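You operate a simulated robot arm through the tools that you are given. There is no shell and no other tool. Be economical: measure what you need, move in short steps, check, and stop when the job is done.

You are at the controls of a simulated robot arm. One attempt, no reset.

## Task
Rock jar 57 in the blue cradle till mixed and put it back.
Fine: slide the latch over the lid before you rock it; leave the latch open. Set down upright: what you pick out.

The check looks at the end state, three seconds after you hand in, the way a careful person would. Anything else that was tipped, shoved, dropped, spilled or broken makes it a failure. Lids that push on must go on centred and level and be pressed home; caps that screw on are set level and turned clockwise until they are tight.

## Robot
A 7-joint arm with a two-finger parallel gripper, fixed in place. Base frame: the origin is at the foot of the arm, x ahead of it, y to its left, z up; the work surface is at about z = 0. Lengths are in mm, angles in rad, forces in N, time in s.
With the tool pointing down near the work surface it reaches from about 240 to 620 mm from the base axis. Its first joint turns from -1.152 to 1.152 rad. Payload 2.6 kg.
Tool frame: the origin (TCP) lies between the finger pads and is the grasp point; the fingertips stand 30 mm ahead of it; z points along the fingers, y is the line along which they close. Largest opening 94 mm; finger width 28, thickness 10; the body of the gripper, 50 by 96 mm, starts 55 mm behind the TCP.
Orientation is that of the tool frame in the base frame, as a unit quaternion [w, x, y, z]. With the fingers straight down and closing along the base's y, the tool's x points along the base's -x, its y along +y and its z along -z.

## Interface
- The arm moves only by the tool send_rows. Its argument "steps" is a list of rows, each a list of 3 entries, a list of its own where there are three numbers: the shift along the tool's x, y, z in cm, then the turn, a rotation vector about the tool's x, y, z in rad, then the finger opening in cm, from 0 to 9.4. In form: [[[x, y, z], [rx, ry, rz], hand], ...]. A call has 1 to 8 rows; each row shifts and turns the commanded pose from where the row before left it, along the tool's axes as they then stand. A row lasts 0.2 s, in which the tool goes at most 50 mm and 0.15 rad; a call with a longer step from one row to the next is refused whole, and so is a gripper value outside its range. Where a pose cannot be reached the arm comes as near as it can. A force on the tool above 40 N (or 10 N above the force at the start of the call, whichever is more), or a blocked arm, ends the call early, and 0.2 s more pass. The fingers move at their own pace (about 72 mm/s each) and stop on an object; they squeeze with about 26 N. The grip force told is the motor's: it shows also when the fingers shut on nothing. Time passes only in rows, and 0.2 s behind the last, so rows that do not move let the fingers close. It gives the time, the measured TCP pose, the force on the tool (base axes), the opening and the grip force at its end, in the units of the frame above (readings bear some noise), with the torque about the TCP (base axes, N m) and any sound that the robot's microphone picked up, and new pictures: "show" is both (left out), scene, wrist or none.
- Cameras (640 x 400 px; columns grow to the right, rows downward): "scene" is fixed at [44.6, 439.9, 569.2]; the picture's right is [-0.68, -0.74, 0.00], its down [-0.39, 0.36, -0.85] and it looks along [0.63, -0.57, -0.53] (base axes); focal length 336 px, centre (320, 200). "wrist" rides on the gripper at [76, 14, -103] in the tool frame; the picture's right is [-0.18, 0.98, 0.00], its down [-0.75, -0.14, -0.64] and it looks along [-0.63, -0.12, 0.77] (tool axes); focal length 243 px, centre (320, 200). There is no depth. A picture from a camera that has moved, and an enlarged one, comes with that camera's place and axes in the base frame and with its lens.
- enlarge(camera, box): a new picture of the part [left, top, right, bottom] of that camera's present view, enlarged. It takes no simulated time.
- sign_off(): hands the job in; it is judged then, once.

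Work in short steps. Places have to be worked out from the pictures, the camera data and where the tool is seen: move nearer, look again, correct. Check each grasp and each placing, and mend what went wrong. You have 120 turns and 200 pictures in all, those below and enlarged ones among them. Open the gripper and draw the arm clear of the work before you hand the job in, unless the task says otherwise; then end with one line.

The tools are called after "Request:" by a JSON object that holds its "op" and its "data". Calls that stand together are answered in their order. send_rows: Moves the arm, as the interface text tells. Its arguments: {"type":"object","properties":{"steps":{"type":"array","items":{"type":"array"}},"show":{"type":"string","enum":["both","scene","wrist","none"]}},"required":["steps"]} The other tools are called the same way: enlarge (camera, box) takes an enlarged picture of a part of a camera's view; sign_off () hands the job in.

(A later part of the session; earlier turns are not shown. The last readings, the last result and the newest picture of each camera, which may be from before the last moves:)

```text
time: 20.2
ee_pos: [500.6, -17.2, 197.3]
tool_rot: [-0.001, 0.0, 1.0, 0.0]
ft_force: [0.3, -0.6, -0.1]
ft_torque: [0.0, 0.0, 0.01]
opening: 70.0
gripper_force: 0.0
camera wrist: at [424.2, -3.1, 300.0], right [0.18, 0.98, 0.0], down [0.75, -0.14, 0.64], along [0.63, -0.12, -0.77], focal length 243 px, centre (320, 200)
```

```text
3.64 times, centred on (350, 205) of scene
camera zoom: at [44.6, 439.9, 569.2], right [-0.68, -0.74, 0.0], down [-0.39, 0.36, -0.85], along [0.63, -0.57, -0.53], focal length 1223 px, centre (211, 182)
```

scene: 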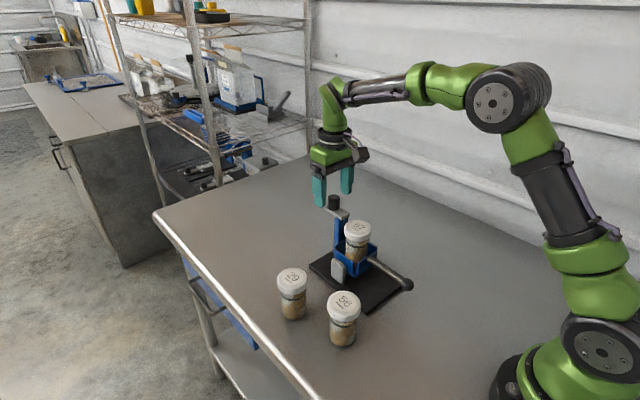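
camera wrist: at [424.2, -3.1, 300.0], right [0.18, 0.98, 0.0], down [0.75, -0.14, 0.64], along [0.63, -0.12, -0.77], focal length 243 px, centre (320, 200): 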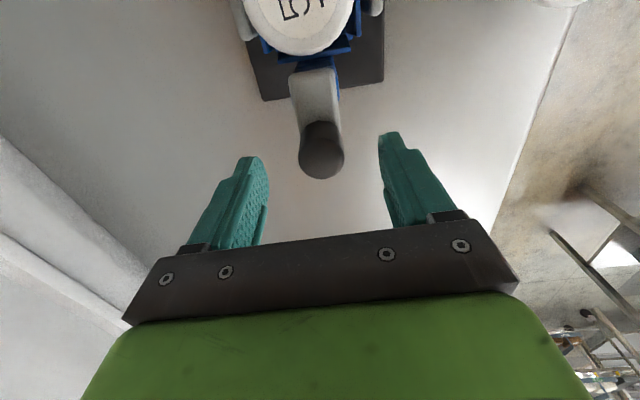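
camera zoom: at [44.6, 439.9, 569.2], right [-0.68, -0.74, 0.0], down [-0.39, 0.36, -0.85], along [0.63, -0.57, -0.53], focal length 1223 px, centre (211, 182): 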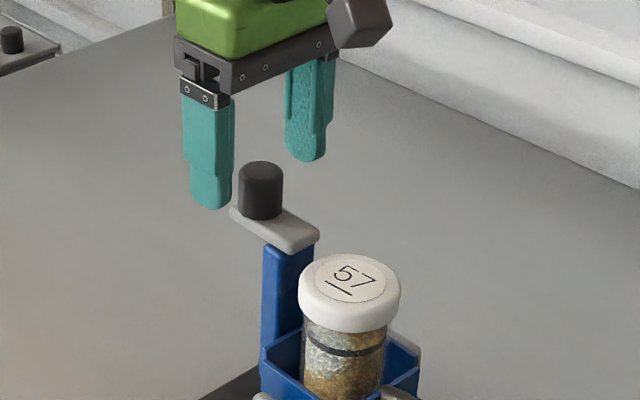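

Lined up. I descend 13 mm so the fingertips overlap most of the knob without touching the slab, then close.

Request:
{"op": "send_rows", "data": {"steps": [[[0, 0.05, 1.3], [0, 0, 0], 7], [[0, 0, 0], [0, 0, 0], 4], [[0, 0, 0], [0, 0, 0], 1.5], [[0, 0, 0], [0, 0, 0], 1.5], [[0, 0, 0], [0, 0, 0], 1.5]]}}

Request:
{"op": "enlarge", "data": {"camera": "scene", "box": [300, 150, 400, 260]}}

```text
time: 21.4
ee_pos: [500.8, -15.7, 184.6]
tool_rot: [0.0, -0.002, 1.0, 0.001]
ft_force: [0.4, 5.0, -0.8]
ft_torque: [0.03, -0.26, -0.07]
opening: 26.8
gripper_force: 25.7
camera wrist: at [424.3, -2.0, 286.9], right [0.18, 0.98, 0.0], down [0.75, -0.14, 0.64], along [0.63, -0.12, -0.77], focal length 243 px, centre (320, 200)
```

scene: 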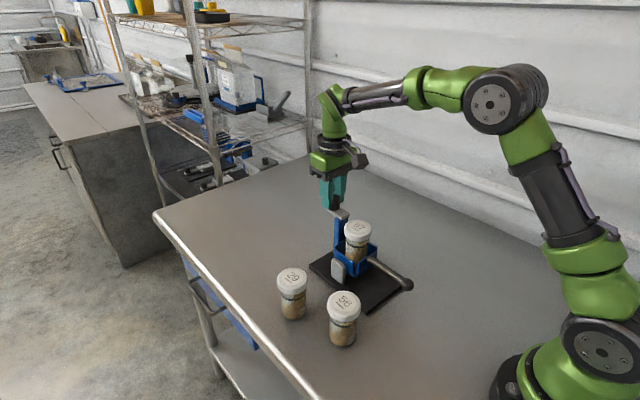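
wrist: 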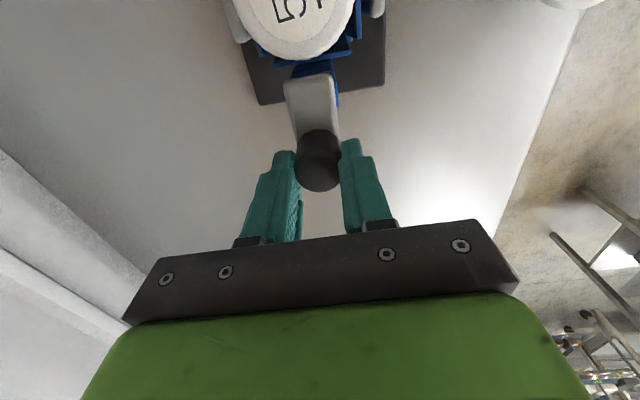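

```text
3.64 times, centred on (350, 205) of scene
camera zoom: at [44.6, 439.9, 569.2], right [-0.68, -0.74, 0.0], down [-0.39, 0.36, -0.85], along [0.63, -0.57, -0.53], focal length 1223 px, centre (211, 182)
```

zoom: 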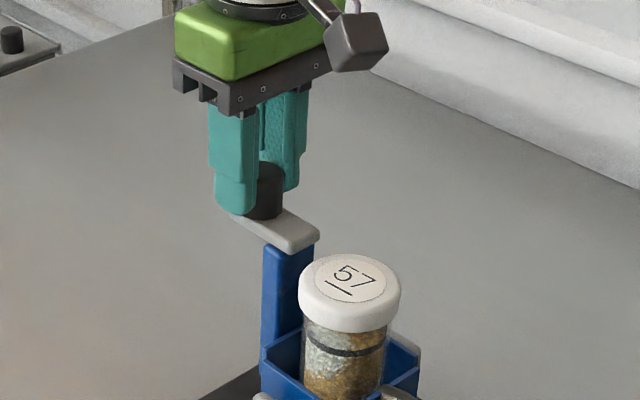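

Knob gripped. I slide it toward -x, over the lid.

Request:
{"op": "send_rows", "data": {"steps": [[[0.6, 0, 0], [0, 0, 0], 1.5], [[0.6, 0, 0], [0, 0, 0], 1.5], [[0.6, 0, 0], [0, 0, 0], 1.5]]}}

Request:
{"op": "enlarge", "data": {"camera": "scene", "box": [300, 170, 420, 300]}}

```text
time: 22.2
ee_pos: [482.7, -14.8, 183.2]
tool_rot: [0.0, -0.001, 1.0, 0.001]
ft_force: [1.1, 10.2, 0.8]
ft_torque: [0.16, -0.09, -0.17]
opening: 26.8
gripper_force: 25.6
camera wrist: at [406.3, -1.6, 286.8], right [0.18, 0.98, 0.0], down [0.75, -0.14, 0.64], along [0.63, -0.12, -0.77], focal length 243 px, centre (320, 200)
```

scene: 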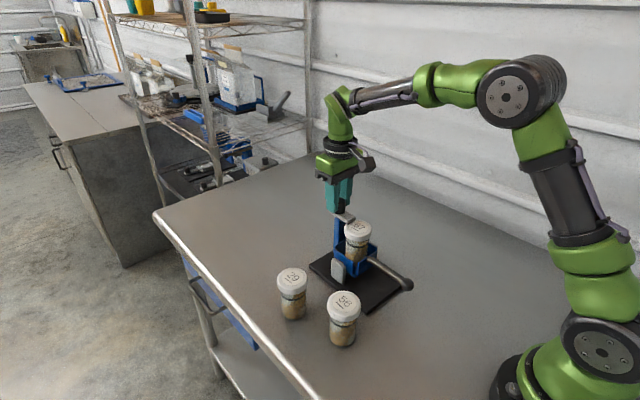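
wrist: 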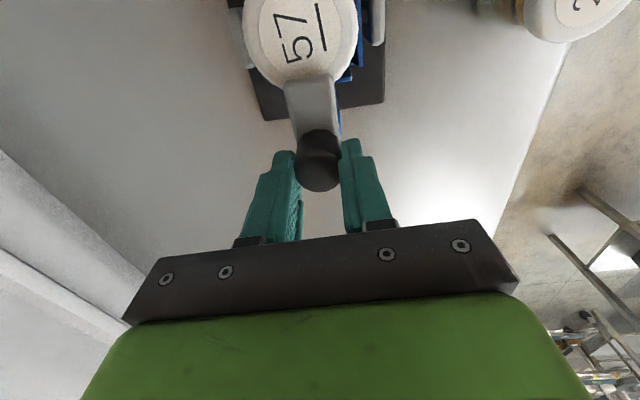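

```text
3.08 times, centred on (360, 235) of scene
camera zoom: at [44.6, 439.9, 569.2], right [-0.68, -0.74, 0.0], down [-0.39, 0.36, -0.85], along [0.63, -0.57, -0.53], focal length 1035 px, centre (197, 92)
```

zoom: 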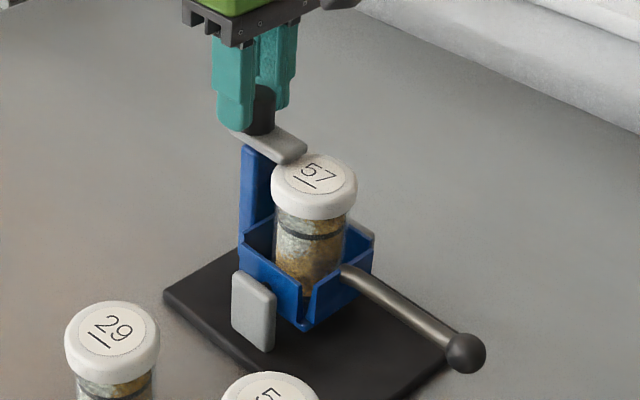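

The latch slides over the lid. A 10 N side force suggests the track runs slightly to +y, so I correct for that and continue.

Request:
{"op": "send_rows", "data": {"steps": [[[0.5, 0.15, 0], [0, 0, 0], 1.5], [[0.5, 0.05, 0], [0, 0, 0], 1.5], [[0.4, 0, 0], [0, 0, 0], 1.5]], "show": "wrist"}}

Request:
{"op": "enlarge", "data": {"camera": "scene", "box": [300, 170, 420, 300]}}

```text
time: 23.0
ee_pos: [469.0, -15.3, 185.8]
tool_rot: [0.002, -0.001, 1.0, 0.0]
ft_force: [7.8, 6.0, 0.0]
ft_torque: [0.07, -0.93, -0.15]
opening: 27.0
gripper_force: 25.8
camera wrist: at [392.6, -0.7, 287.0], right [0.18, 0.98, 0.0], down [0.75, -0.14, 0.64], along [0.63, -0.12, -0.76], focal length 243 px, centre (320, 200)
```

wrist: 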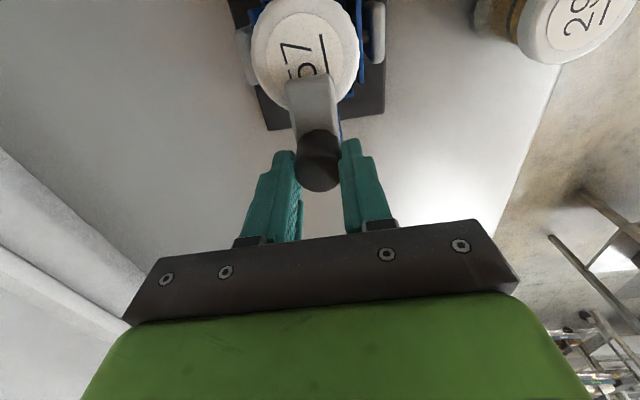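

```text
3.08 times, centred on (360, 235) of scene
camera zoom: at [44.7, 439.9, 569.2], right [-0.68, -0.74, 0.0], down [-0.39, 0.36, -0.85], along [0.63, -0.57, -0.53], focal length 1035 px, centre (197, 92)
```

zoom: 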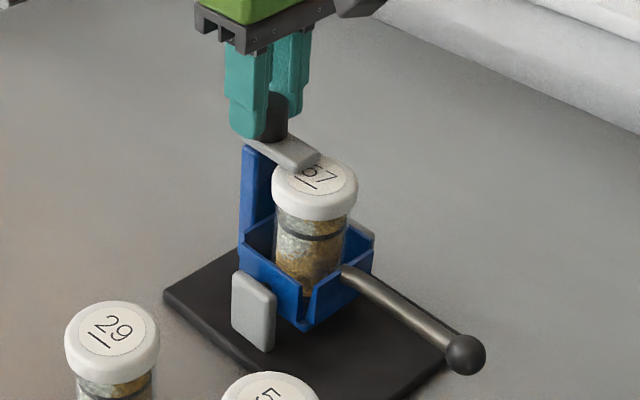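

A resistance of 8 N appears. I push a few more millimetres to see whether this is the end stop.

Request:
{"op": "send_rows", "data": {"steps": [[[0.3, 0, 0], [0, 0, 0], 1.5], [[0.2, 0, 0], [0, 0, 0], 1.5]], "show": "none"}}

Request:
{"op": "enlarge", "data": {"camera": "scene", "box": [300, 170, 420, 300]}}

```text
time: 23.6
ee_pos: [464.8, -14.4, 186.7]
tool_rot: [0.003, 0.0, 1.0, -0.001]
ft_force: [12.7, 3.3, 7.2]
ft_torque: [0.04, -0.83, -0.07]
opening: 27.1
gripper_force: 26.0
```

```text
3.08 times, centred on (360, 235) of scene
camera zoom: at [44.6, 439.9, 569.2], right [-0.68, -0.74, 0.0], down [-0.39, 0.36, -0.85], along [0.63, -0.57, -0.53], focal length 1035 px, centre (197, 92)
```

zoom: 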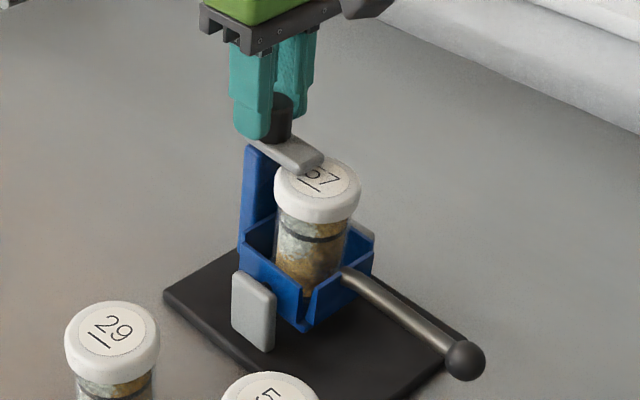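

The lever now dips, so the latch is at its stop and covers the lid. I release the knob and rise.

Request:
{"op": "send_rows", "data": {"steps": [[[0, 0, 0], [0, 0, 0], 3.2], [[0, 0, 0], [0, 0, 0], 5], [[0, 0, 0], [0, 0, 0], 7], [[0, 0, -3], [0, 0, 0], 7], [[0, 0, -4], [0, 0, 0], 7], [[2, 0, -3], [0, 0, 0], 7], [[4, 0, 0], [0, 0, 0], 7], [[0, 0, 0], [0, 0, 0], 7]]}}

Request:
{"op": "enlarge", "data": {"camera": "scene", "box": [300, 170, 420, 300]}}

Request:
{"op": "enlarge", "data": {"camera": "wrist", "box": [220, 0, 420, 180]}}

```text
time: 25.4
ee_pos: [402.4, -13.8, 284.8]
tool_rot: [0.0, 0.0, 1.0, 0.0]
ft_force: [0.9, 0.5, 1.0]
ft_torque: [0.0, -0.01, 0.03]
opening: 70.0
gripper_force: 0.1
camera wrist: at [326.4, -0.1, 386.9], right [0.18, 0.98, 0.0], down [0.75, -0.14, 0.64], along [0.63, -0.12, -0.77], focal length 243 px, centre (320, 200)
```

scene: 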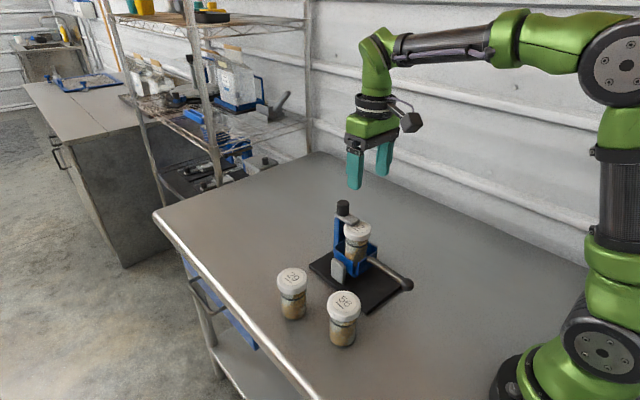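
wrist: 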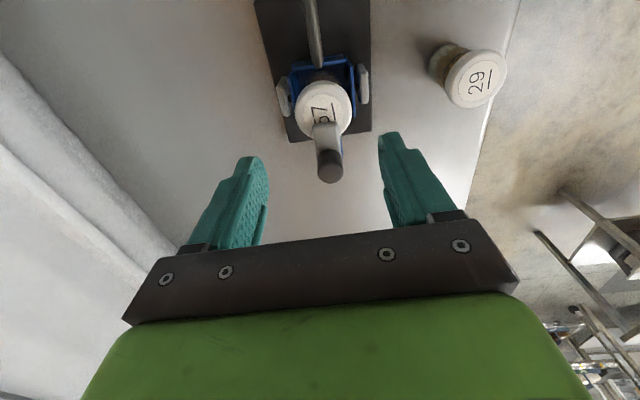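

```text
3.08 times, centred on (360, 235) of scene
camera zoom: at [44.6, 439.9, 569.2], right [-0.68, -0.74, 0.0], down [-0.39, 0.36, -0.85], along [0.63, -0.57, -0.53], focal length 1035 px, centre (197, 92)
```

zoom: 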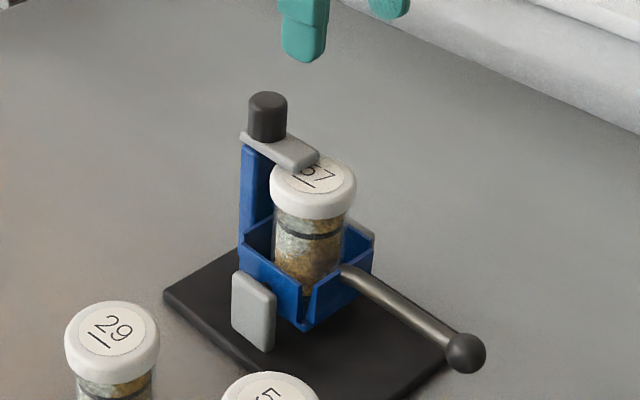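

```text
2.22 times, centred on (320, 90) of wrist
camera zoom: at [326.4, -0.1, 386.9], right [0.18, 0.98, 0.0], down [0.75, -0.14, 0.64], along [0.63, -0.12, -0.77], focal length 539 px, centre (320, 444)
```

zoom: 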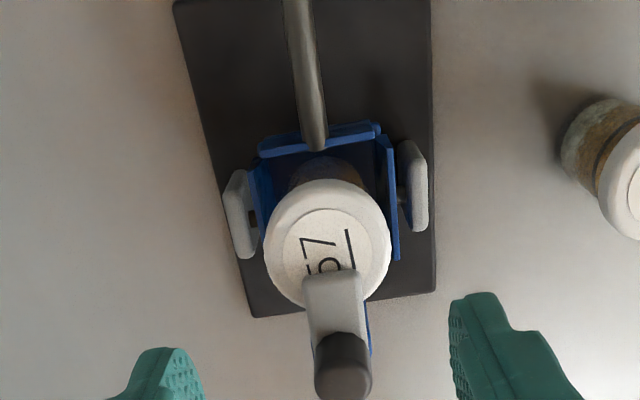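

Latch closed over the lid, and the cradle swung back level. Now the lever ball: I move over it to look.

Request:
{"op": "send_rows", "data": {"steps": [[[4.5, 0, 0], [0, 0, 0], 7], [[4.5, 0, 0], [0, 0, 0], 7], [[1, 0, 3], [0, 0, 0], 7], [[0, 0, 4], [0, 0, 0], 7], [[0, 0, 0], [0, 0, 0], 7]]}}

```text
time: 26.6
ee_pos: [303.3, -14.2, 214.2]
tool_rot: [0.0, -0.001, 1.0, 0.0]
ft_force: [-0.5, 0.7, 0.8]
ft_torque: [0.0, -0.02, 0.01]
opening: 69.9
gripper_force: 0.0
camera wrist: at [227.0, -0.2, 316.6], right [0.18, 0.98, 0.0], down [0.75, -0.14, 0.64], along [0.63, -0.12, -0.77], focal length 243 px, centre (320, 200)
```

scene: 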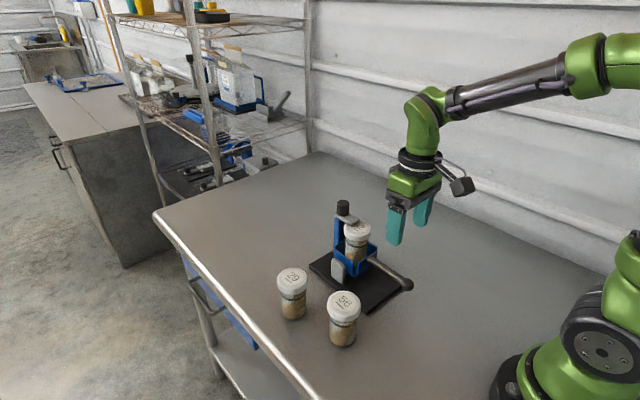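
wrist: 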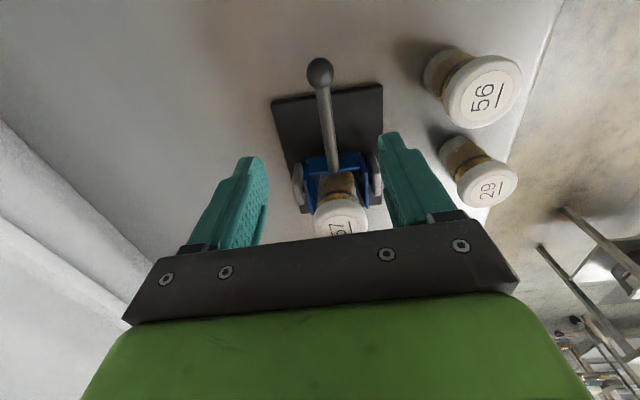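

Ball is at about (283,-11.5,67). I move over it and descend part way.

Request:
{"op": "send_rows", "data": {"steps": [[[2.0, 0.25, 0], [0, 0, 0], 7], [[0, 0, 3], [0, 0, 0], 7], [[0, 0, 3], [0, 0, 0], 7], [[0, 0, 2], [0, 0, 0], 7], [[0, 0, 0], [0, 0, 0], 7]]}}

Request:
{"op": "enlarge", "data": {"camera": "scene", "box": [350, 210, 470, 320]}}

```text
time: 27.8
ee_pos: [282.9, -11.7, 133.8]
tool_rot: [0.0, -0.001, 1.0, 0.001]
ft_force: [0.8, -0.5, 0.3]
ft_torque: [0.0, 0.0, -0.01]
opening: 70.1
gripper_force: 0.0
camera wrist: at [207.1, 2.2, 236.1], right [0.18, 0.98, 0.0], down [0.75, -0.14, 0.64], along [0.63, -0.12, -0.77], focal length 243 px, centre (320, 200)
```

scene: 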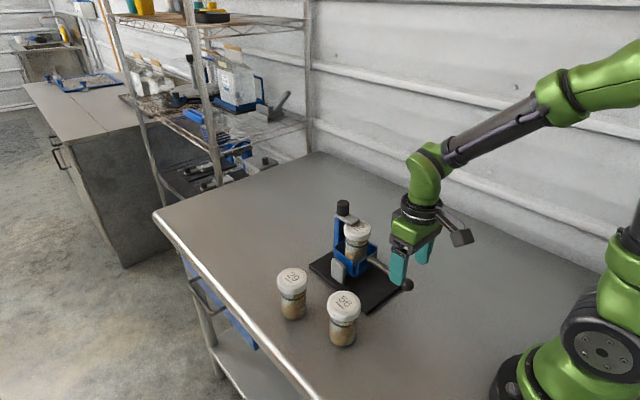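
wrist: 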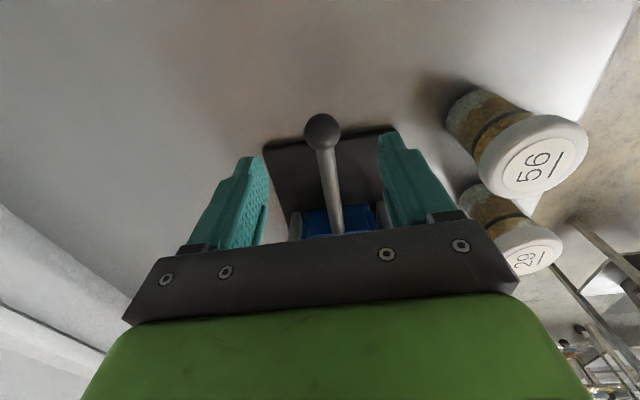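

```text
3.64 times, centred on (410, 265) of scene
camera zoom: at [44.6, 439.9, 569.2], right [-0.68, -0.74, 0.0], down [-0.39, 0.36, -0.85], along [0.63, -0.57, -0.53], focal length 1223 px, centre (-7, -36)
```

zoom: 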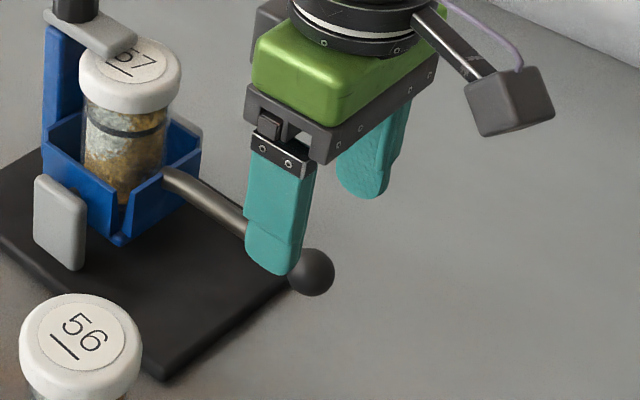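

Ball refined to (280,-11,69). I descend and close on it.

Request:
{"op": "send_rows", "data": {"steps": [[[0.2, 0.1, 2], [0, 0, 0], 7], [[0, 0, 2], [0, 0, 0], 7], [[0, 0, 1.3], [0, 0, 0], 7], [[0, 0, 0], [0, 0, 0], 4], [[0, 0, 0], [0, 0, 0], 1.5], [[0, 0, 0], [0, 0, 0], 1.5], [[0, 0, 0], [0, 0, 0], 1.5]]}}

Request:
{"op": "enlarge", "data": {"camera": "scene", "box": [330, 190, 450, 320]}}

```text
time: 29.4
ee_pos: [281.0, -9.4, 79.7]
tool_rot: [0.0, -0.001, 1.0, 0.0]
ft_force: [0.6, 10.3, -0.2]
ft_torque: [0.08, -0.24, 0.19]
opening: 25.6
gripper_force: 26.3
camera wrist: at [205.0, 3.4, 183.3], right [0.18, 0.98, 0.0], down [0.75, -0.14, 0.64], along [0.63, -0.12, -0.77], focal length 243 px, centre (320, 200)
```

scene: 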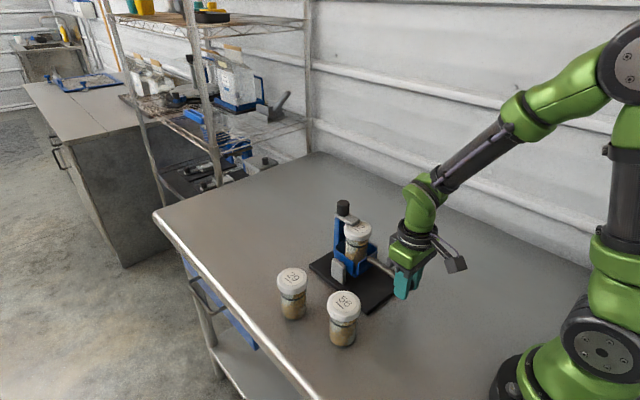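
wrist: 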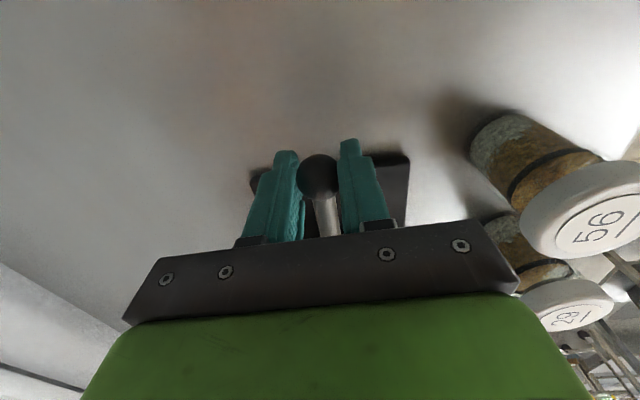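

```text
3.08 times, centred on (390, 255) of scene
camera zoom: at [44.6, 439.9, 569.2], right [-0.68, -0.74, 0.0], down [-0.39, 0.36, -0.85], along [0.63, -0.57, -0.53], focal length 1035 px, centre (105, 31)
```

zoom: 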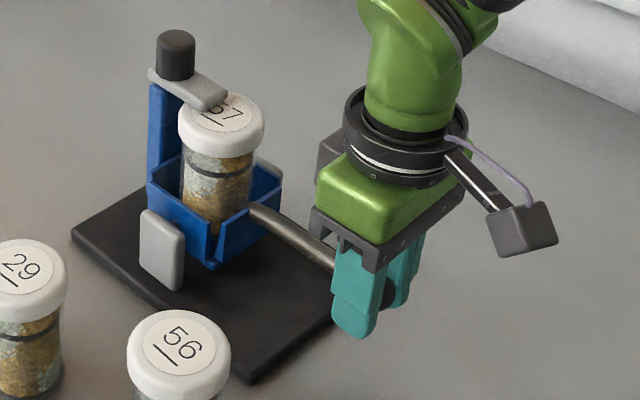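

Ball gripped. I raise the lever along its arc in a first trial step, with a small +y correction.

Request:
{"op": "send_rows", "data": {"steps": [[[-0.2, 0.1, -1.2], [0, 0, 0], 1.5], [[-0.2, 0, -1.2], [0, 0, 0], 1.5], [[-0.4, 0, -1.15], [0, 0, 0], 1.5], [[-0.4, 0, -1.1], [0, 0, 0], 1.5]]}}

Request:
{"op": "enlarge", "data": {"camera": "scene", "box": [310, 170, 450, 320]}}

```text
time: 30.4
ee_pos: [294.6, -9.5, 127.1]
tool_rot: [-0.001, -0.001, 1.0, 0.0]
ft_force: [3.8, 0.0, -14.9]
ft_torque: [0.03, 0.54, -0.06]
opening: 25.5
gripper_force: 25.9
camera wrist: at [217.3, 3.7, 230.0], right [0.18, 0.98, 0.0], down [0.75, -0.14, 0.64], along [0.63, -0.12, -0.77], focal length 243 px, centre (320, 200)
```

scene: 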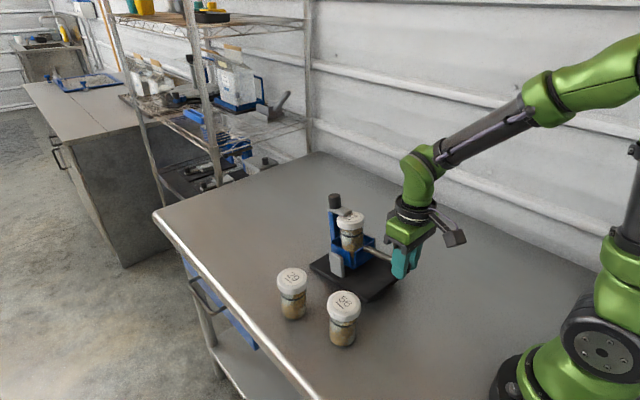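
wrist: 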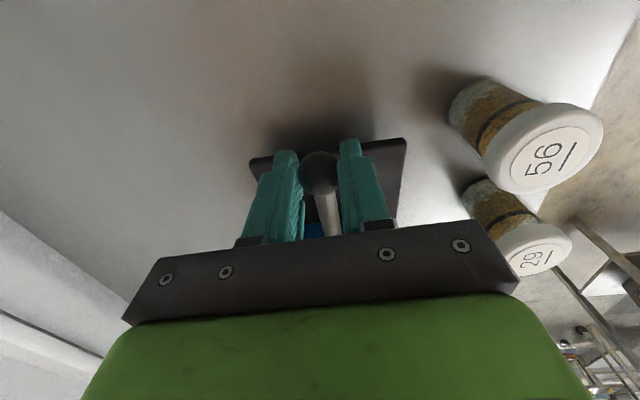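

```text
2.67 times, centred on (380, 245) of scene
camera zoom: at [44.7, 439.9, 569.2], right [-0.68, -0.74, 0.0], down [-0.39, 0.36, -0.85], along [0.63, -0.57, -0.53], focal length 897 px, centre (160, 80)
```

zoom: 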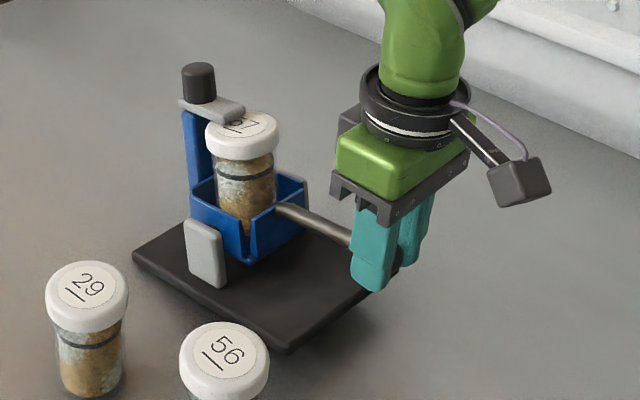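

The whole base plate is tipping up: the cradle does not pivot in this direction under this grip. I lower it straight back.

Request:
{"op": "send_rows", "data": {"steps": [[[0.4, 0, 1.1], [0, 0, 0], 1.5], [[0.4, 0, 1.15], [0, 0, 0], 1.5], [[0.2, 0, 1.2], [0, 0, 0], 1.5], [[0.25, 0, 1.1], [0, 0, 0], 1.5], [[0, 0, 0], [0, 0, 0], 1.5]]}}

Request:
{"op": "enlarge", "data": {"camera": "scene", "box": [310, 170, 450, 320]}}

```text
time: 31.6
ee_pos: [284.6, -10.4, 83.7]
tool_rot: [0.005, 0.0, 1.0, 0.0]
ft_force: [10.6, 2.9, 6.5]
ft_torque: [0.08, -0.82, -0.01]
opening: 25.4
gripper_force: 25.7
camera wrist: at [206.9, 3.8, 184.5], right [0.18, 0.98, 0.0], down [0.75, -0.14, 0.65], along [0.64, -0.12, -0.76], focal length 243 px, centre (320, 200)
```

scene: 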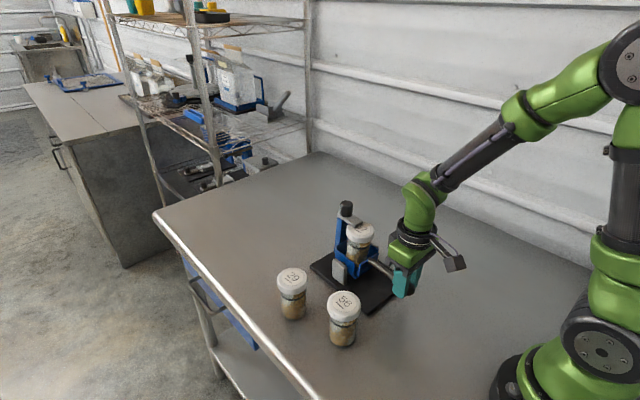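
wrist: 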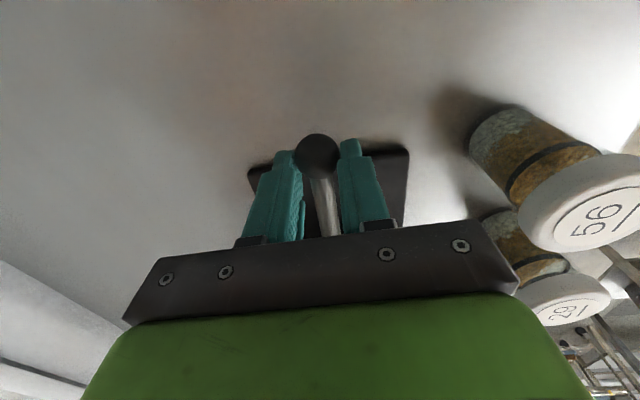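

```text
2.67 times, centred on (380, 245) of scene
camera zoom: at [44.6, 439.9, 569.2], right [-0.68, -0.74, 0.0], down [-0.39, 0.36, -0.85], along [0.63, -0.57, -0.53], focal length 897 px, centre (160, 80)
```

zoom: 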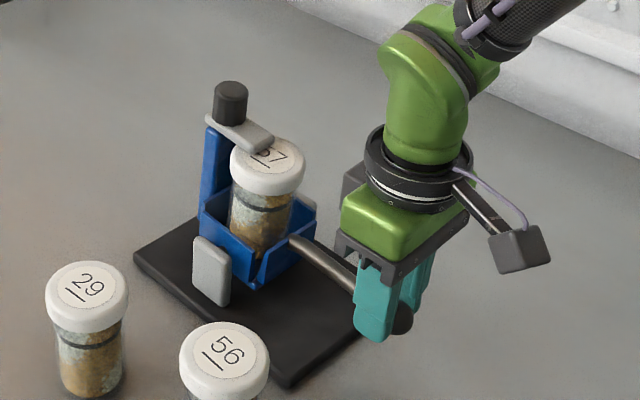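

Downward, the cradle does pivot, and the base is flat and in place again. So the lever rocks down from rest. I open, let it return, and regrip with the ball nearer the fingertips.

Request:
{"op": "send_rows", "data": {"steps": [[[0, 0, 0], [0, 0, 0], 4], [[0, 0, 0], [0, 0, 0], 5], [[0, 0, 0], [0, 0, 0], 5], [[0, 0, 0], [0, 0, 0], 5]]}}

Request:
{"op": "enlarge", "data": {"camera": "scene", "box": [310, 170, 450, 320]}}

```text
time: 32.6
ee_pos: [279.6, -10.3, 80.2]
tool_rot: [0.0, 0.0, 1.0, 0.0]
ft_force: [0.3, 0.2, 0.2]
ft_torque: [-0.02, 0.02, 0.0]
opening: 50.0
gripper_force: 0.0
camera wrist: at [204.9, 3.9, 184.1], right [0.18, 0.98, 0.0], down [0.75, -0.14, 0.64], along [0.63, -0.12, -0.77], focal length 243 px, centre (320, 200)
```

scene: 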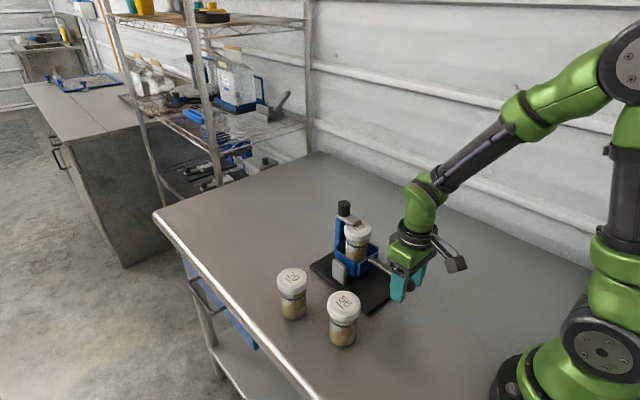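
wrist: 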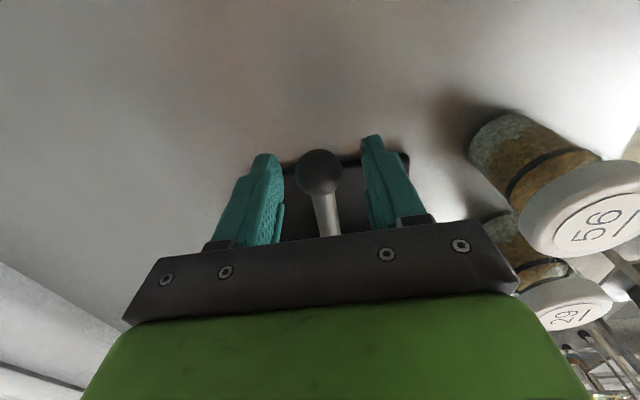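

```text
2.67 times, centred on (380, 245) of scene
camera zoom: at [44.6, 439.9, 569.2], right [-0.68, -0.74, 0.0], down [-0.39, 0.36, -0.85], along [0.63, -0.57, -0.53], focal length 897 px, centre (160, 80)
```

zoom: 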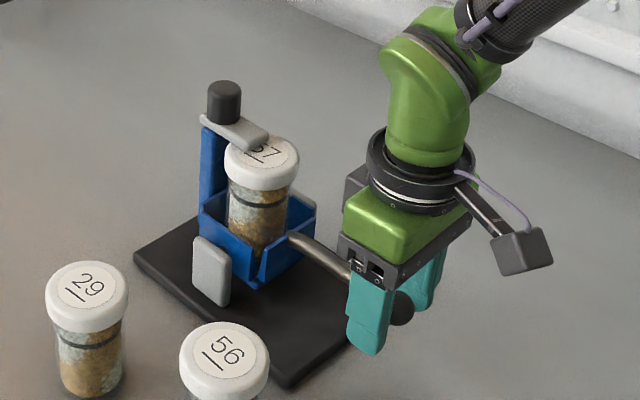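

The lever returned to level. I regrip 6 mm higher and rock down along the arc.

Request:
{"op": "send_rows", "data": {"steps": [[[0, 0, -0.6], [0, 0, 0], 5], [[0, 0, 0], [0, 0, 0], 2], [[0, 0, 0], [0, 0, 0], 1.5], [[0, 0, 0], [0, 0, 0], 1.5], [[0, 0, 1.0], [0, 0, 0], 1.5], [[-0.1, 0, 1.0], [0, 0, 0], 1.5], [[0, 0, 0], [0, 0, 0], 1.5]]}}

Request:
{"op": "enlarge", "data": {"camera": "scene", "box": [310, 170, 450, 320]}}

```text
time: 34.2
ee_pos: [282.1, -9.7, 67.3]
tool_rot: [0.0, 0.0, 1.0, 0.0]
ft_force: [-8.5, -4.5, 8.1]
ft_torque: [-0.1, -0.53, 0.01]
opening: 25.6
gripper_force: 26.0
camera wrist: at [205.6, 4.1, 170.7], right [0.18, 0.98, 0.0], down [0.75, -0.14, 0.64], along [0.63, -0.12, -0.77], focal length 243 px, centre (320, 200)
```

scene: 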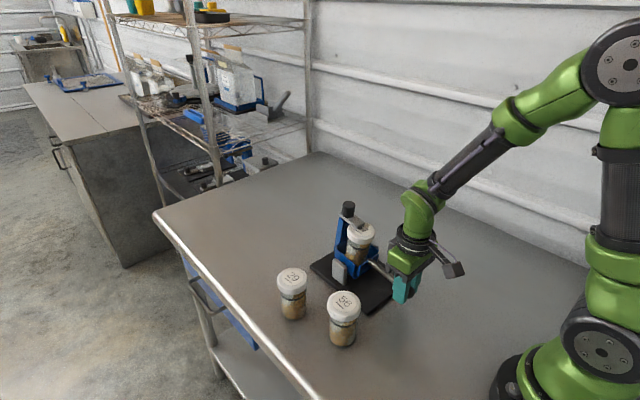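
wrist: 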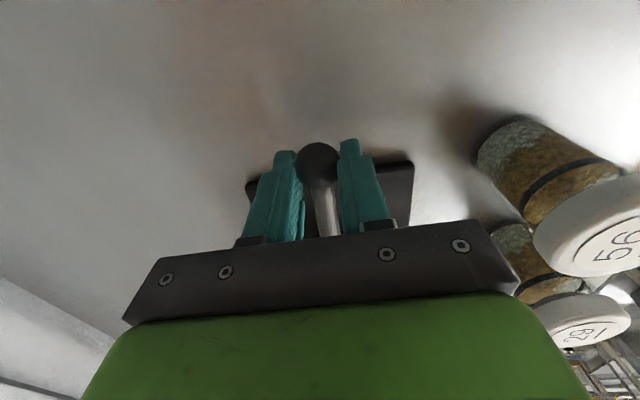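

```text
2.67 times, centred on (380, 245) of scene
camera zoom: at [44.6, 439.9, 569.2], right [-0.68, -0.74, 0.0], down [-0.39, 0.36, -0.85], along [0.63, -0.57, -0.53], focal length 897 px, centre (160, 80)
```

zoom: 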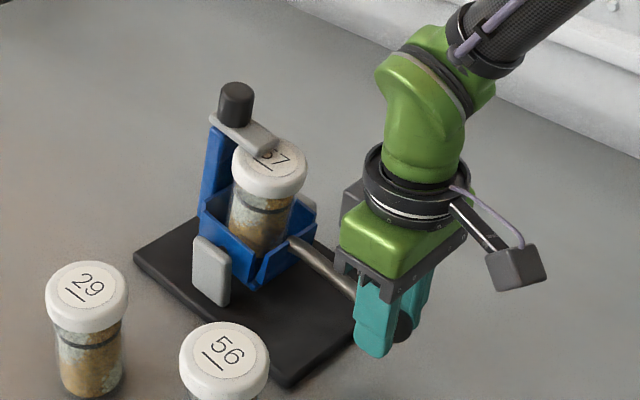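

The cradle pivots properly. The force suggests the arc moves slightly toward -x, so I continue down following that.

Request:
{"op": "send_rows", "data": {"steps": [[[0.2, -0.05, 0.8], [0, 0, 0], 1.5], [[0.1, 0, 0.8], [0, 0, 0], 1.5], [[0, 0, 0.8], [0, 0, 0], 1.5]], "show": "none"}}

Request:
{"op": "enlarge", "data": {"camera": "scene", "box": [310, 170, 450, 320]}}

```text
time: 35.0
ee_pos: [281.1, -11.4, 43.8]
tool_rot: [0.003, 0.0, 1.0, 0.0]
ft_force: [16.7, 3.9, 9.4]
ft_torque: [0.08, -0.59, -0.03]
opening: 25.6
gripper_force: 26.1
```

```text
2.67 times, centred on (380, 245) of scene
camera zoom: at [44.6, 439.9, 569.2], right [-0.68, -0.74, 0.0], down [-0.39, 0.36, -0.85], along [0.63, -0.57, -0.53], focal length 897 px, centre (160, 80)
```

zoom: 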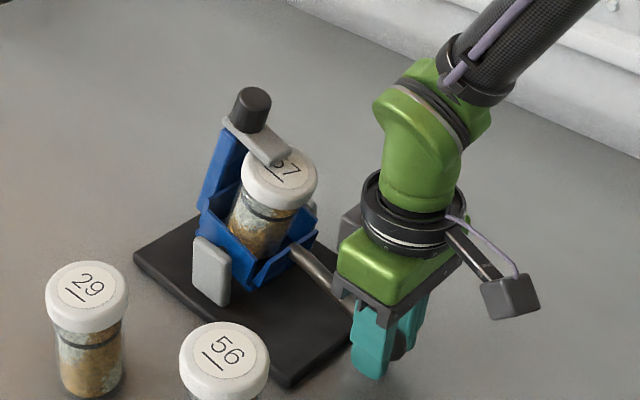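

The cradle tilts well with the jar held by the latch. I rock up and down over two full strokes.

Request:
{"op": "send_rows", "data": {"steps": [[[-0.22, 0, -2.2], [0, 0, 0], 1.5], [[0, 0, -2.2], [0, 0, 0], 1.5], [[0, 0, 2.2], [0, 0, 0], 1.5], [[-0.22, 0, 2.2], [0, 0, 0], 1.5], [[0.22, 0, -2.2], [0, 0, 0], 1.5], [[0, 0, -2.2], [0, 0, 0], 1.5], [[0, 0, 0], [0, 0, 0], 1.5]], "show": "none"}}

Request:
{"op": "enlarge", "data": {"camera": "scene", "box": [310, 170, 450, 320]}}

```text
time: 36.6
ee_pos: [284.0, -11.2, 88.0]
tool_rot: [0.002, -0.002, 1.0, 0.0]
ft_force: [10.1, 0.2, -12.9]
ft_torque: [-0.07, -0.13, 0.06]
opening: 25.6
gripper_force: 26.4
```

```text
2.67 times, centred on (380, 245) of scene
camera zoom: at [44.7, 439.9, 569.2], right [-0.68, -0.74, 0.0], down [-0.39, 0.36, -0.85], along [0.63, -0.57, -0.53], focal length 897 px, centre (160, 80)
```

zoom: 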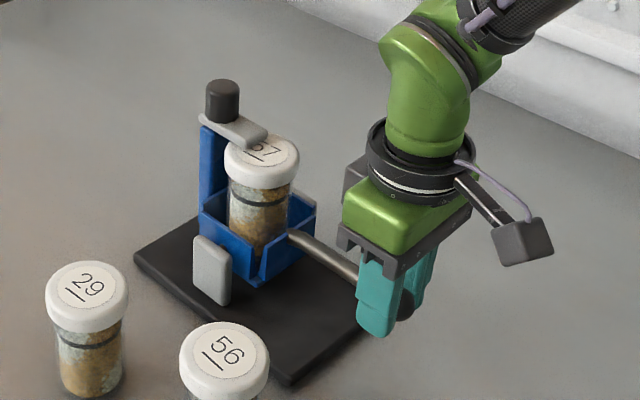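

The top pulls 13 N at the stop, so I'll lower the top point a bit. I look at the contents closely.

Request:
{"op": "enlarge", "data": {"camera": "scene", "box": [335, 210, 385, 265]}}

Request:
{"op": "enlarge", "data": {"camera": "scene", "box": [270, 260, 370, 350]}}

```text
7.27 times, centred on (360, 238) of scene
camera zoom: at [44.7, 439.9, 569.2], right [-0.68, -0.74, 0.0], down [-0.39, 0.36, -0.85], along [0.63, -0.57, -0.53], focal length 2447 px, centre (29, -73)
```

zoom: 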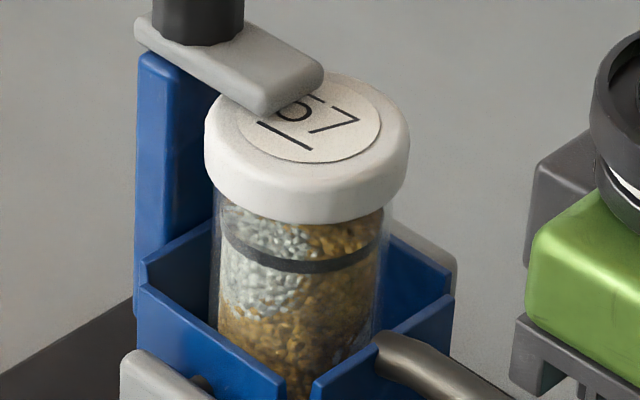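

```text
4.44 times, centred on (320, 305) of scene
camera zoom: at [44.7, 439.9, 569.2], right [-0.68, -0.74, 0.0], down [-0.39, 0.36, -0.85], along [0.63, -0.57, -0.53], focal length 1495 px, centre (320, -267)
```

zoom: 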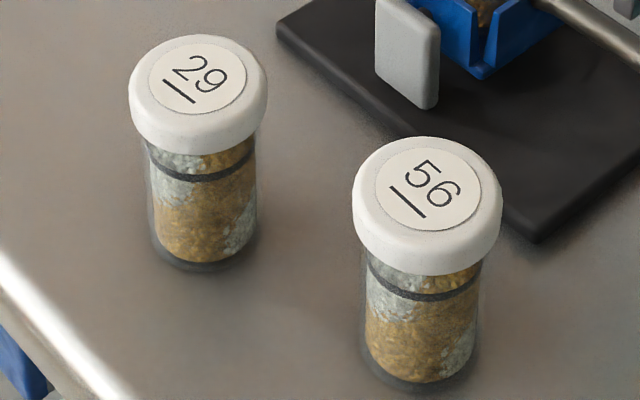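

Still patchy. I continue rocking with slightly larger strokes and the x offset corrected.

Request:
{"op": "send_rows", "data": {"steps": [[[-0.22, 0, 2.6], [0, 0, 0], 1.5], [[-0.3, 0, 2.4], [0, 0, 0], 1.5], [[0.3, 0, -2.4], [0, 0, 0], 1.5], [[-0.1, 0, -2.2], [0, 0, 0], 1.5], [[0.1, 0, 2.2], [0, 0, 0], 1.5], [[-0.3, 0, 2.4], [0, 0, 0], 1.5], [[0, 0, 0], [0, 0, 0], 1.5]], "show": "none"}}

Request:
{"op": "enlarge", "data": {"camera": "scene", "box": [310, 190, 430, 310]}}

```text
time: 38.2
ee_pos: [286.3, -9.1, 38.9]
tool_rot: [0.001, 0.0, 1.0, -0.001]
ft_force: [-1.0, -3.3, 7.7]
ft_torque: [-0.06, -0.42, 0.05]
opening: 25.8
gripper_force: 25.8
```

```text
3.33 times, centred on (370, 250) of scene
camera zoom: at [44.6, 439.9, 569.2], right [-0.68, -0.74, 0.0], down [-0.39, 0.36, -0.85], along [0.63, -0.57, -0.53], focal length 1122 px, centre (153, 33)
```

zoom: 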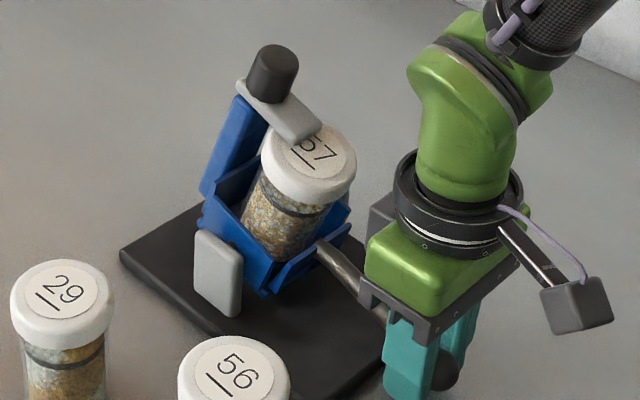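

The contents already look finer mixed. I do another cycle and a half, ending at rest height.

Request:
{"op": "send_rows", "data": {"steps": [[[0.3, 0, -2.4], [0, 0, 0], 1.5], [[-0.1, 0, -2.2], [0, 0, 0], 1.5], [[0.1, 0, 2.2], [0, 0, 0], 1.5], [[-0.3, 0, 2.4], [0, 0, 0], 1.5], [[0.3, 0, -2.4], [0, 0, 0], 1.5], [[-0.1, 0, -2.0], [0, 0, 0], 1.5], [[0, 0, 0], [0, 0, 0], 1.5]], "show": "none"}}

Request:
{"op": "enlarge", "data": {"camera": "scene", "box": [335, 210, 385, 265]}}

```text
time: 39.8
ee_pos: [283.0, -10.2, 81.2]
tool_rot: [0.001, -0.001, 1.0, -0.001]
ft_force: [0.7, 1.2, -2.3]
ft_torque: [-0.01, 0.62, 0.0]
opening: 25.8
gripper_force: 25.3
```

```text
7.27 times, centred on (360, 238) of scene
camera zoom: at [44.7, 439.9, 569.2], right [-0.68, -0.74, 0.0], down [-0.39, 0.36, -0.85], along [0.63, -0.57, -0.53], focal length 2447 px, centre (29, -73)
```

zoom: 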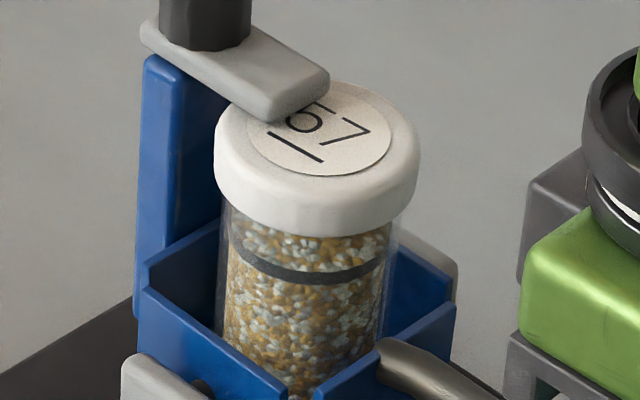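

Contents now look evenly speckled. I add two more strokes and compare, to be sure nothing still changes.

Request:
{"op": "send_rows", "data": {"steps": [[[0.1, 0, 2.2], [0, 0, 0], 1.5], [[-0.3, 0, 2.2], [0, 0, 0], 1.5], [[0.3, 0, -2.2], [0, 0, 0], 1.5], [[-0.1, 0, -2.2], [0, 0, 0], 1.5], [[0, 0, 0], [0, 0, 0], 1.5], [[0, 0, 0], [0, 0, 0], 4], [[0, 0, 0], [0, 0, 0], 6], [[0, 0, 0], [0, 0, 0], 6]], "show": "none"}}

Request:
{"op": "enlarge", "data": {"camera": "scene", "box": [335, 210, 385, 265]}}

Request:
{"op": "enlarge", "data": {"camera": "scene", "box": [300, 190, 430, 320]}}

```text
time: 41.6
ee_pos: [284.3, -9.2, 82.3]
tool_rot: [0.0, 0.0, 1.0, -0.001]
ft_force: [-0.8, 0.3, 0.3]
ft_torque: [0.02, -0.01, 0.01]
opening: 59.9
gripper_force: 0.0
```

```text
7.27 times, centred on (360, 238) of scene
camera zoom: at [44.6, 439.9, 569.2], right [-0.68, -0.74, 0.0], down [-0.39, 0.36, -0.85], along [0.63, -0.57, -0.53], focal length 2447 px, centre (29, -73)
```

zoom: 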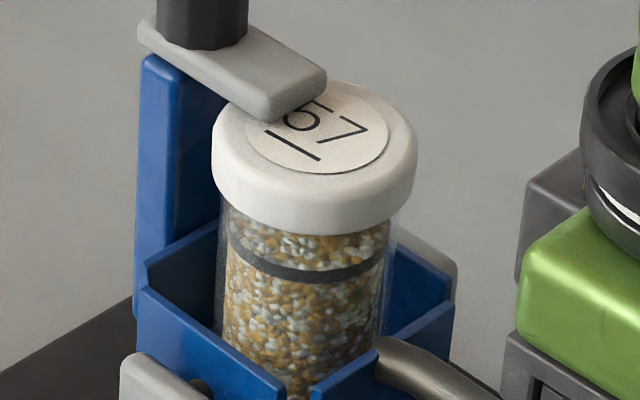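

```text
3.08 times, centred on (365, 255) of scene
camera zoom: at [44.6, 439.9, 569.2], right [-0.68, -0.74, 0.0], down [-0.39, 0.36, -0.85], along [0.63, -0.57, -0.53], focal length 1035 px, centre (182, 31)
```

zoom: 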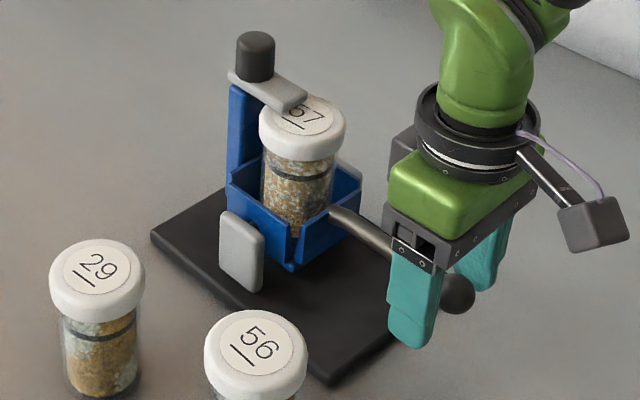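

Thoroughly mixed, and the lever is released at rest. I go up and over to the latch knob.

Request:
{"op": "send_rows", "data": {"steps": [[[0, 0, -4], [0, 0, 0], 7], [[0, 0, -4.5], [0, 0, 0], 7], [[0, 0, -4.5], [0, 0, 0], 7], [[-4.5, 0, -2], [0, 0, 0], 7], [[-4.5, 0, -2], [0, 0, 0], 7], [[-4.5, 0, 0], [0, 0, 0], 7], [[-3, 0, 0], [0, 0, 0], 7], [[0, 0, 0], [0, 0, 0], 7]]}}

Request:
{"op": "enlarge", "data": {"camera": "wrist", "box": [220, 0, 420, 180]}}

```text
time: 43.4
ee_pos: [449.8, -10.3, 251.0]
tool_rot: [0.0, 0.0, 1.0, 0.0]
ft_force: [-0.5, -0.5, 0.0]
ft_torque: [-0.01, -0.02, 0.01]
opening: 69.9
gripper_force: 0.1
camera wrist: at [373.6, 2.9, 354.4], right [0.18, 0.98, 0.0], down [0.75, -0.14, 0.64], along [0.63, -0.12, -0.77], focal length 243 px, centre (320, 200)
```

scene: 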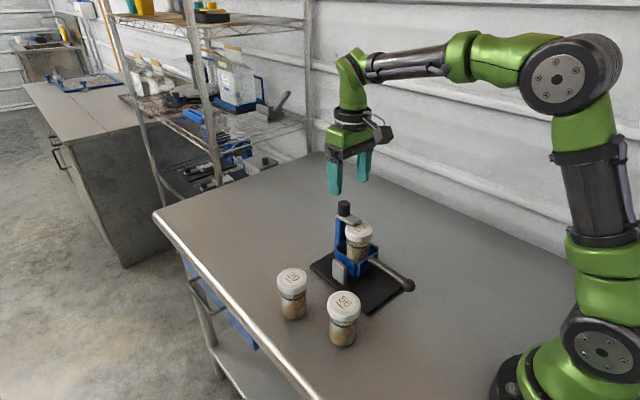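
wrist: 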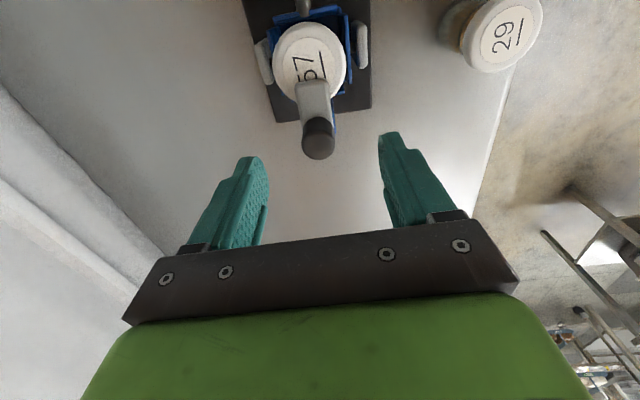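

```text
2.22 times, centred on (320, 90) of wrist
camera zoom: at [373.6, 2.9, 354.4], right [0.18, 0.98, 0.0], down [0.75, -0.14, 0.64], along [0.63, -0.12, -0.77], focal length 539 px, centre (320, 444)
```

zoom: 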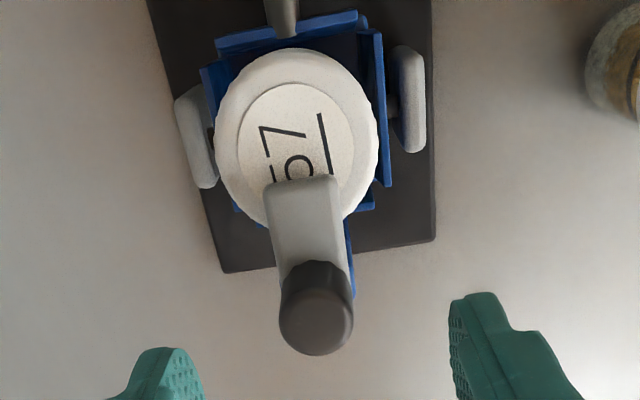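

Knob is at about (466,-16). I go there, descend to the same height as before, and grip.

Request:
{"op": "send_rows", "data": {"steps": [[[-1.6, -0.55, 0], [0, 0, 0], 7], [[0, 0, 2.5], [0, 0, 0], 7], [[0, 0, 2.5], [0, 0, 0], 7], [[0, 0, 1.5], [0, 0, 0], 7], [[0, 0, 0], [0, 0, 0], 4], [[0, 0, 0], [0, 0, 0], 1.5], [[0, 0, 0], [0, 0, 0], 1.5], [[0, 0, 0], [0, 0, 0], 1.5]]}}

Request:
{"op": "enlarge", "data": {"camera": "scene", "box": [300, 170, 420, 300]}}

```text
time: 45.2
ee_pos: [465.5, -15.0, 187.9]
tool_rot: [0.0, 0.0, 1.0, 0.001]
ft_force: [0.3, 5.7, -0.6]
ft_torque: [0.04, -0.31, -0.13]
opening: 26.8
gripper_force: 25.8
camera wrist: at [388.9, -1.5, 289.6], right [0.18, 0.98, 0.0], down [0.75, -0.14, 0.64], along [0.63, -0.12, -0.77], focal length 243 px, centre (320, 200)
```

scene: 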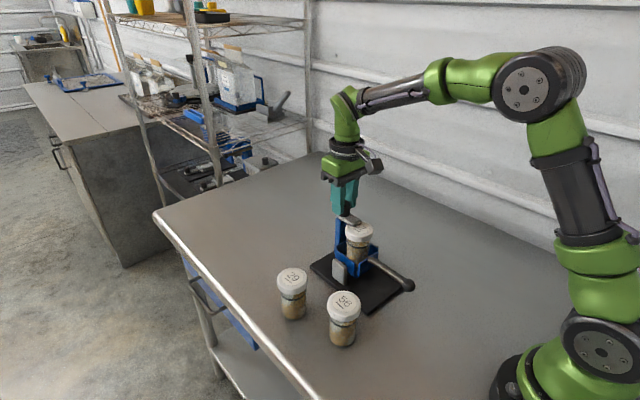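
wrist: 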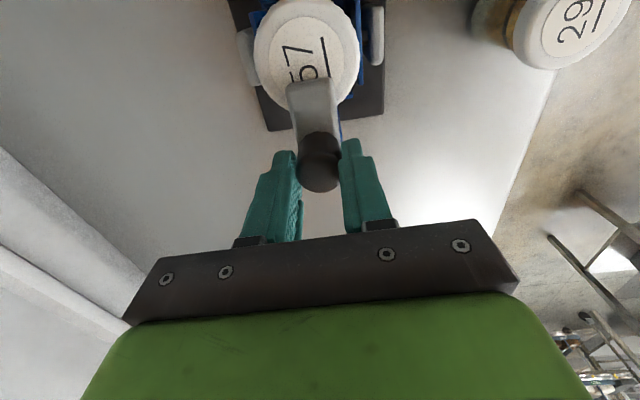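

```text
3.08 times, centred on (360, 235) of scene
camera zoom: at [44.7, 439.9, 569.2], right [-0.68, -0.74, 0.0], down [-0.39, 0.36, -0.85], along [0.63, -0.57, -0.53], focal length 1035 px, centre (197, 92)
```

zoom: 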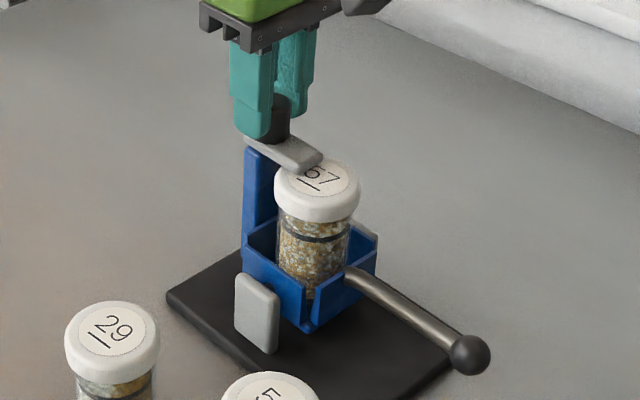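

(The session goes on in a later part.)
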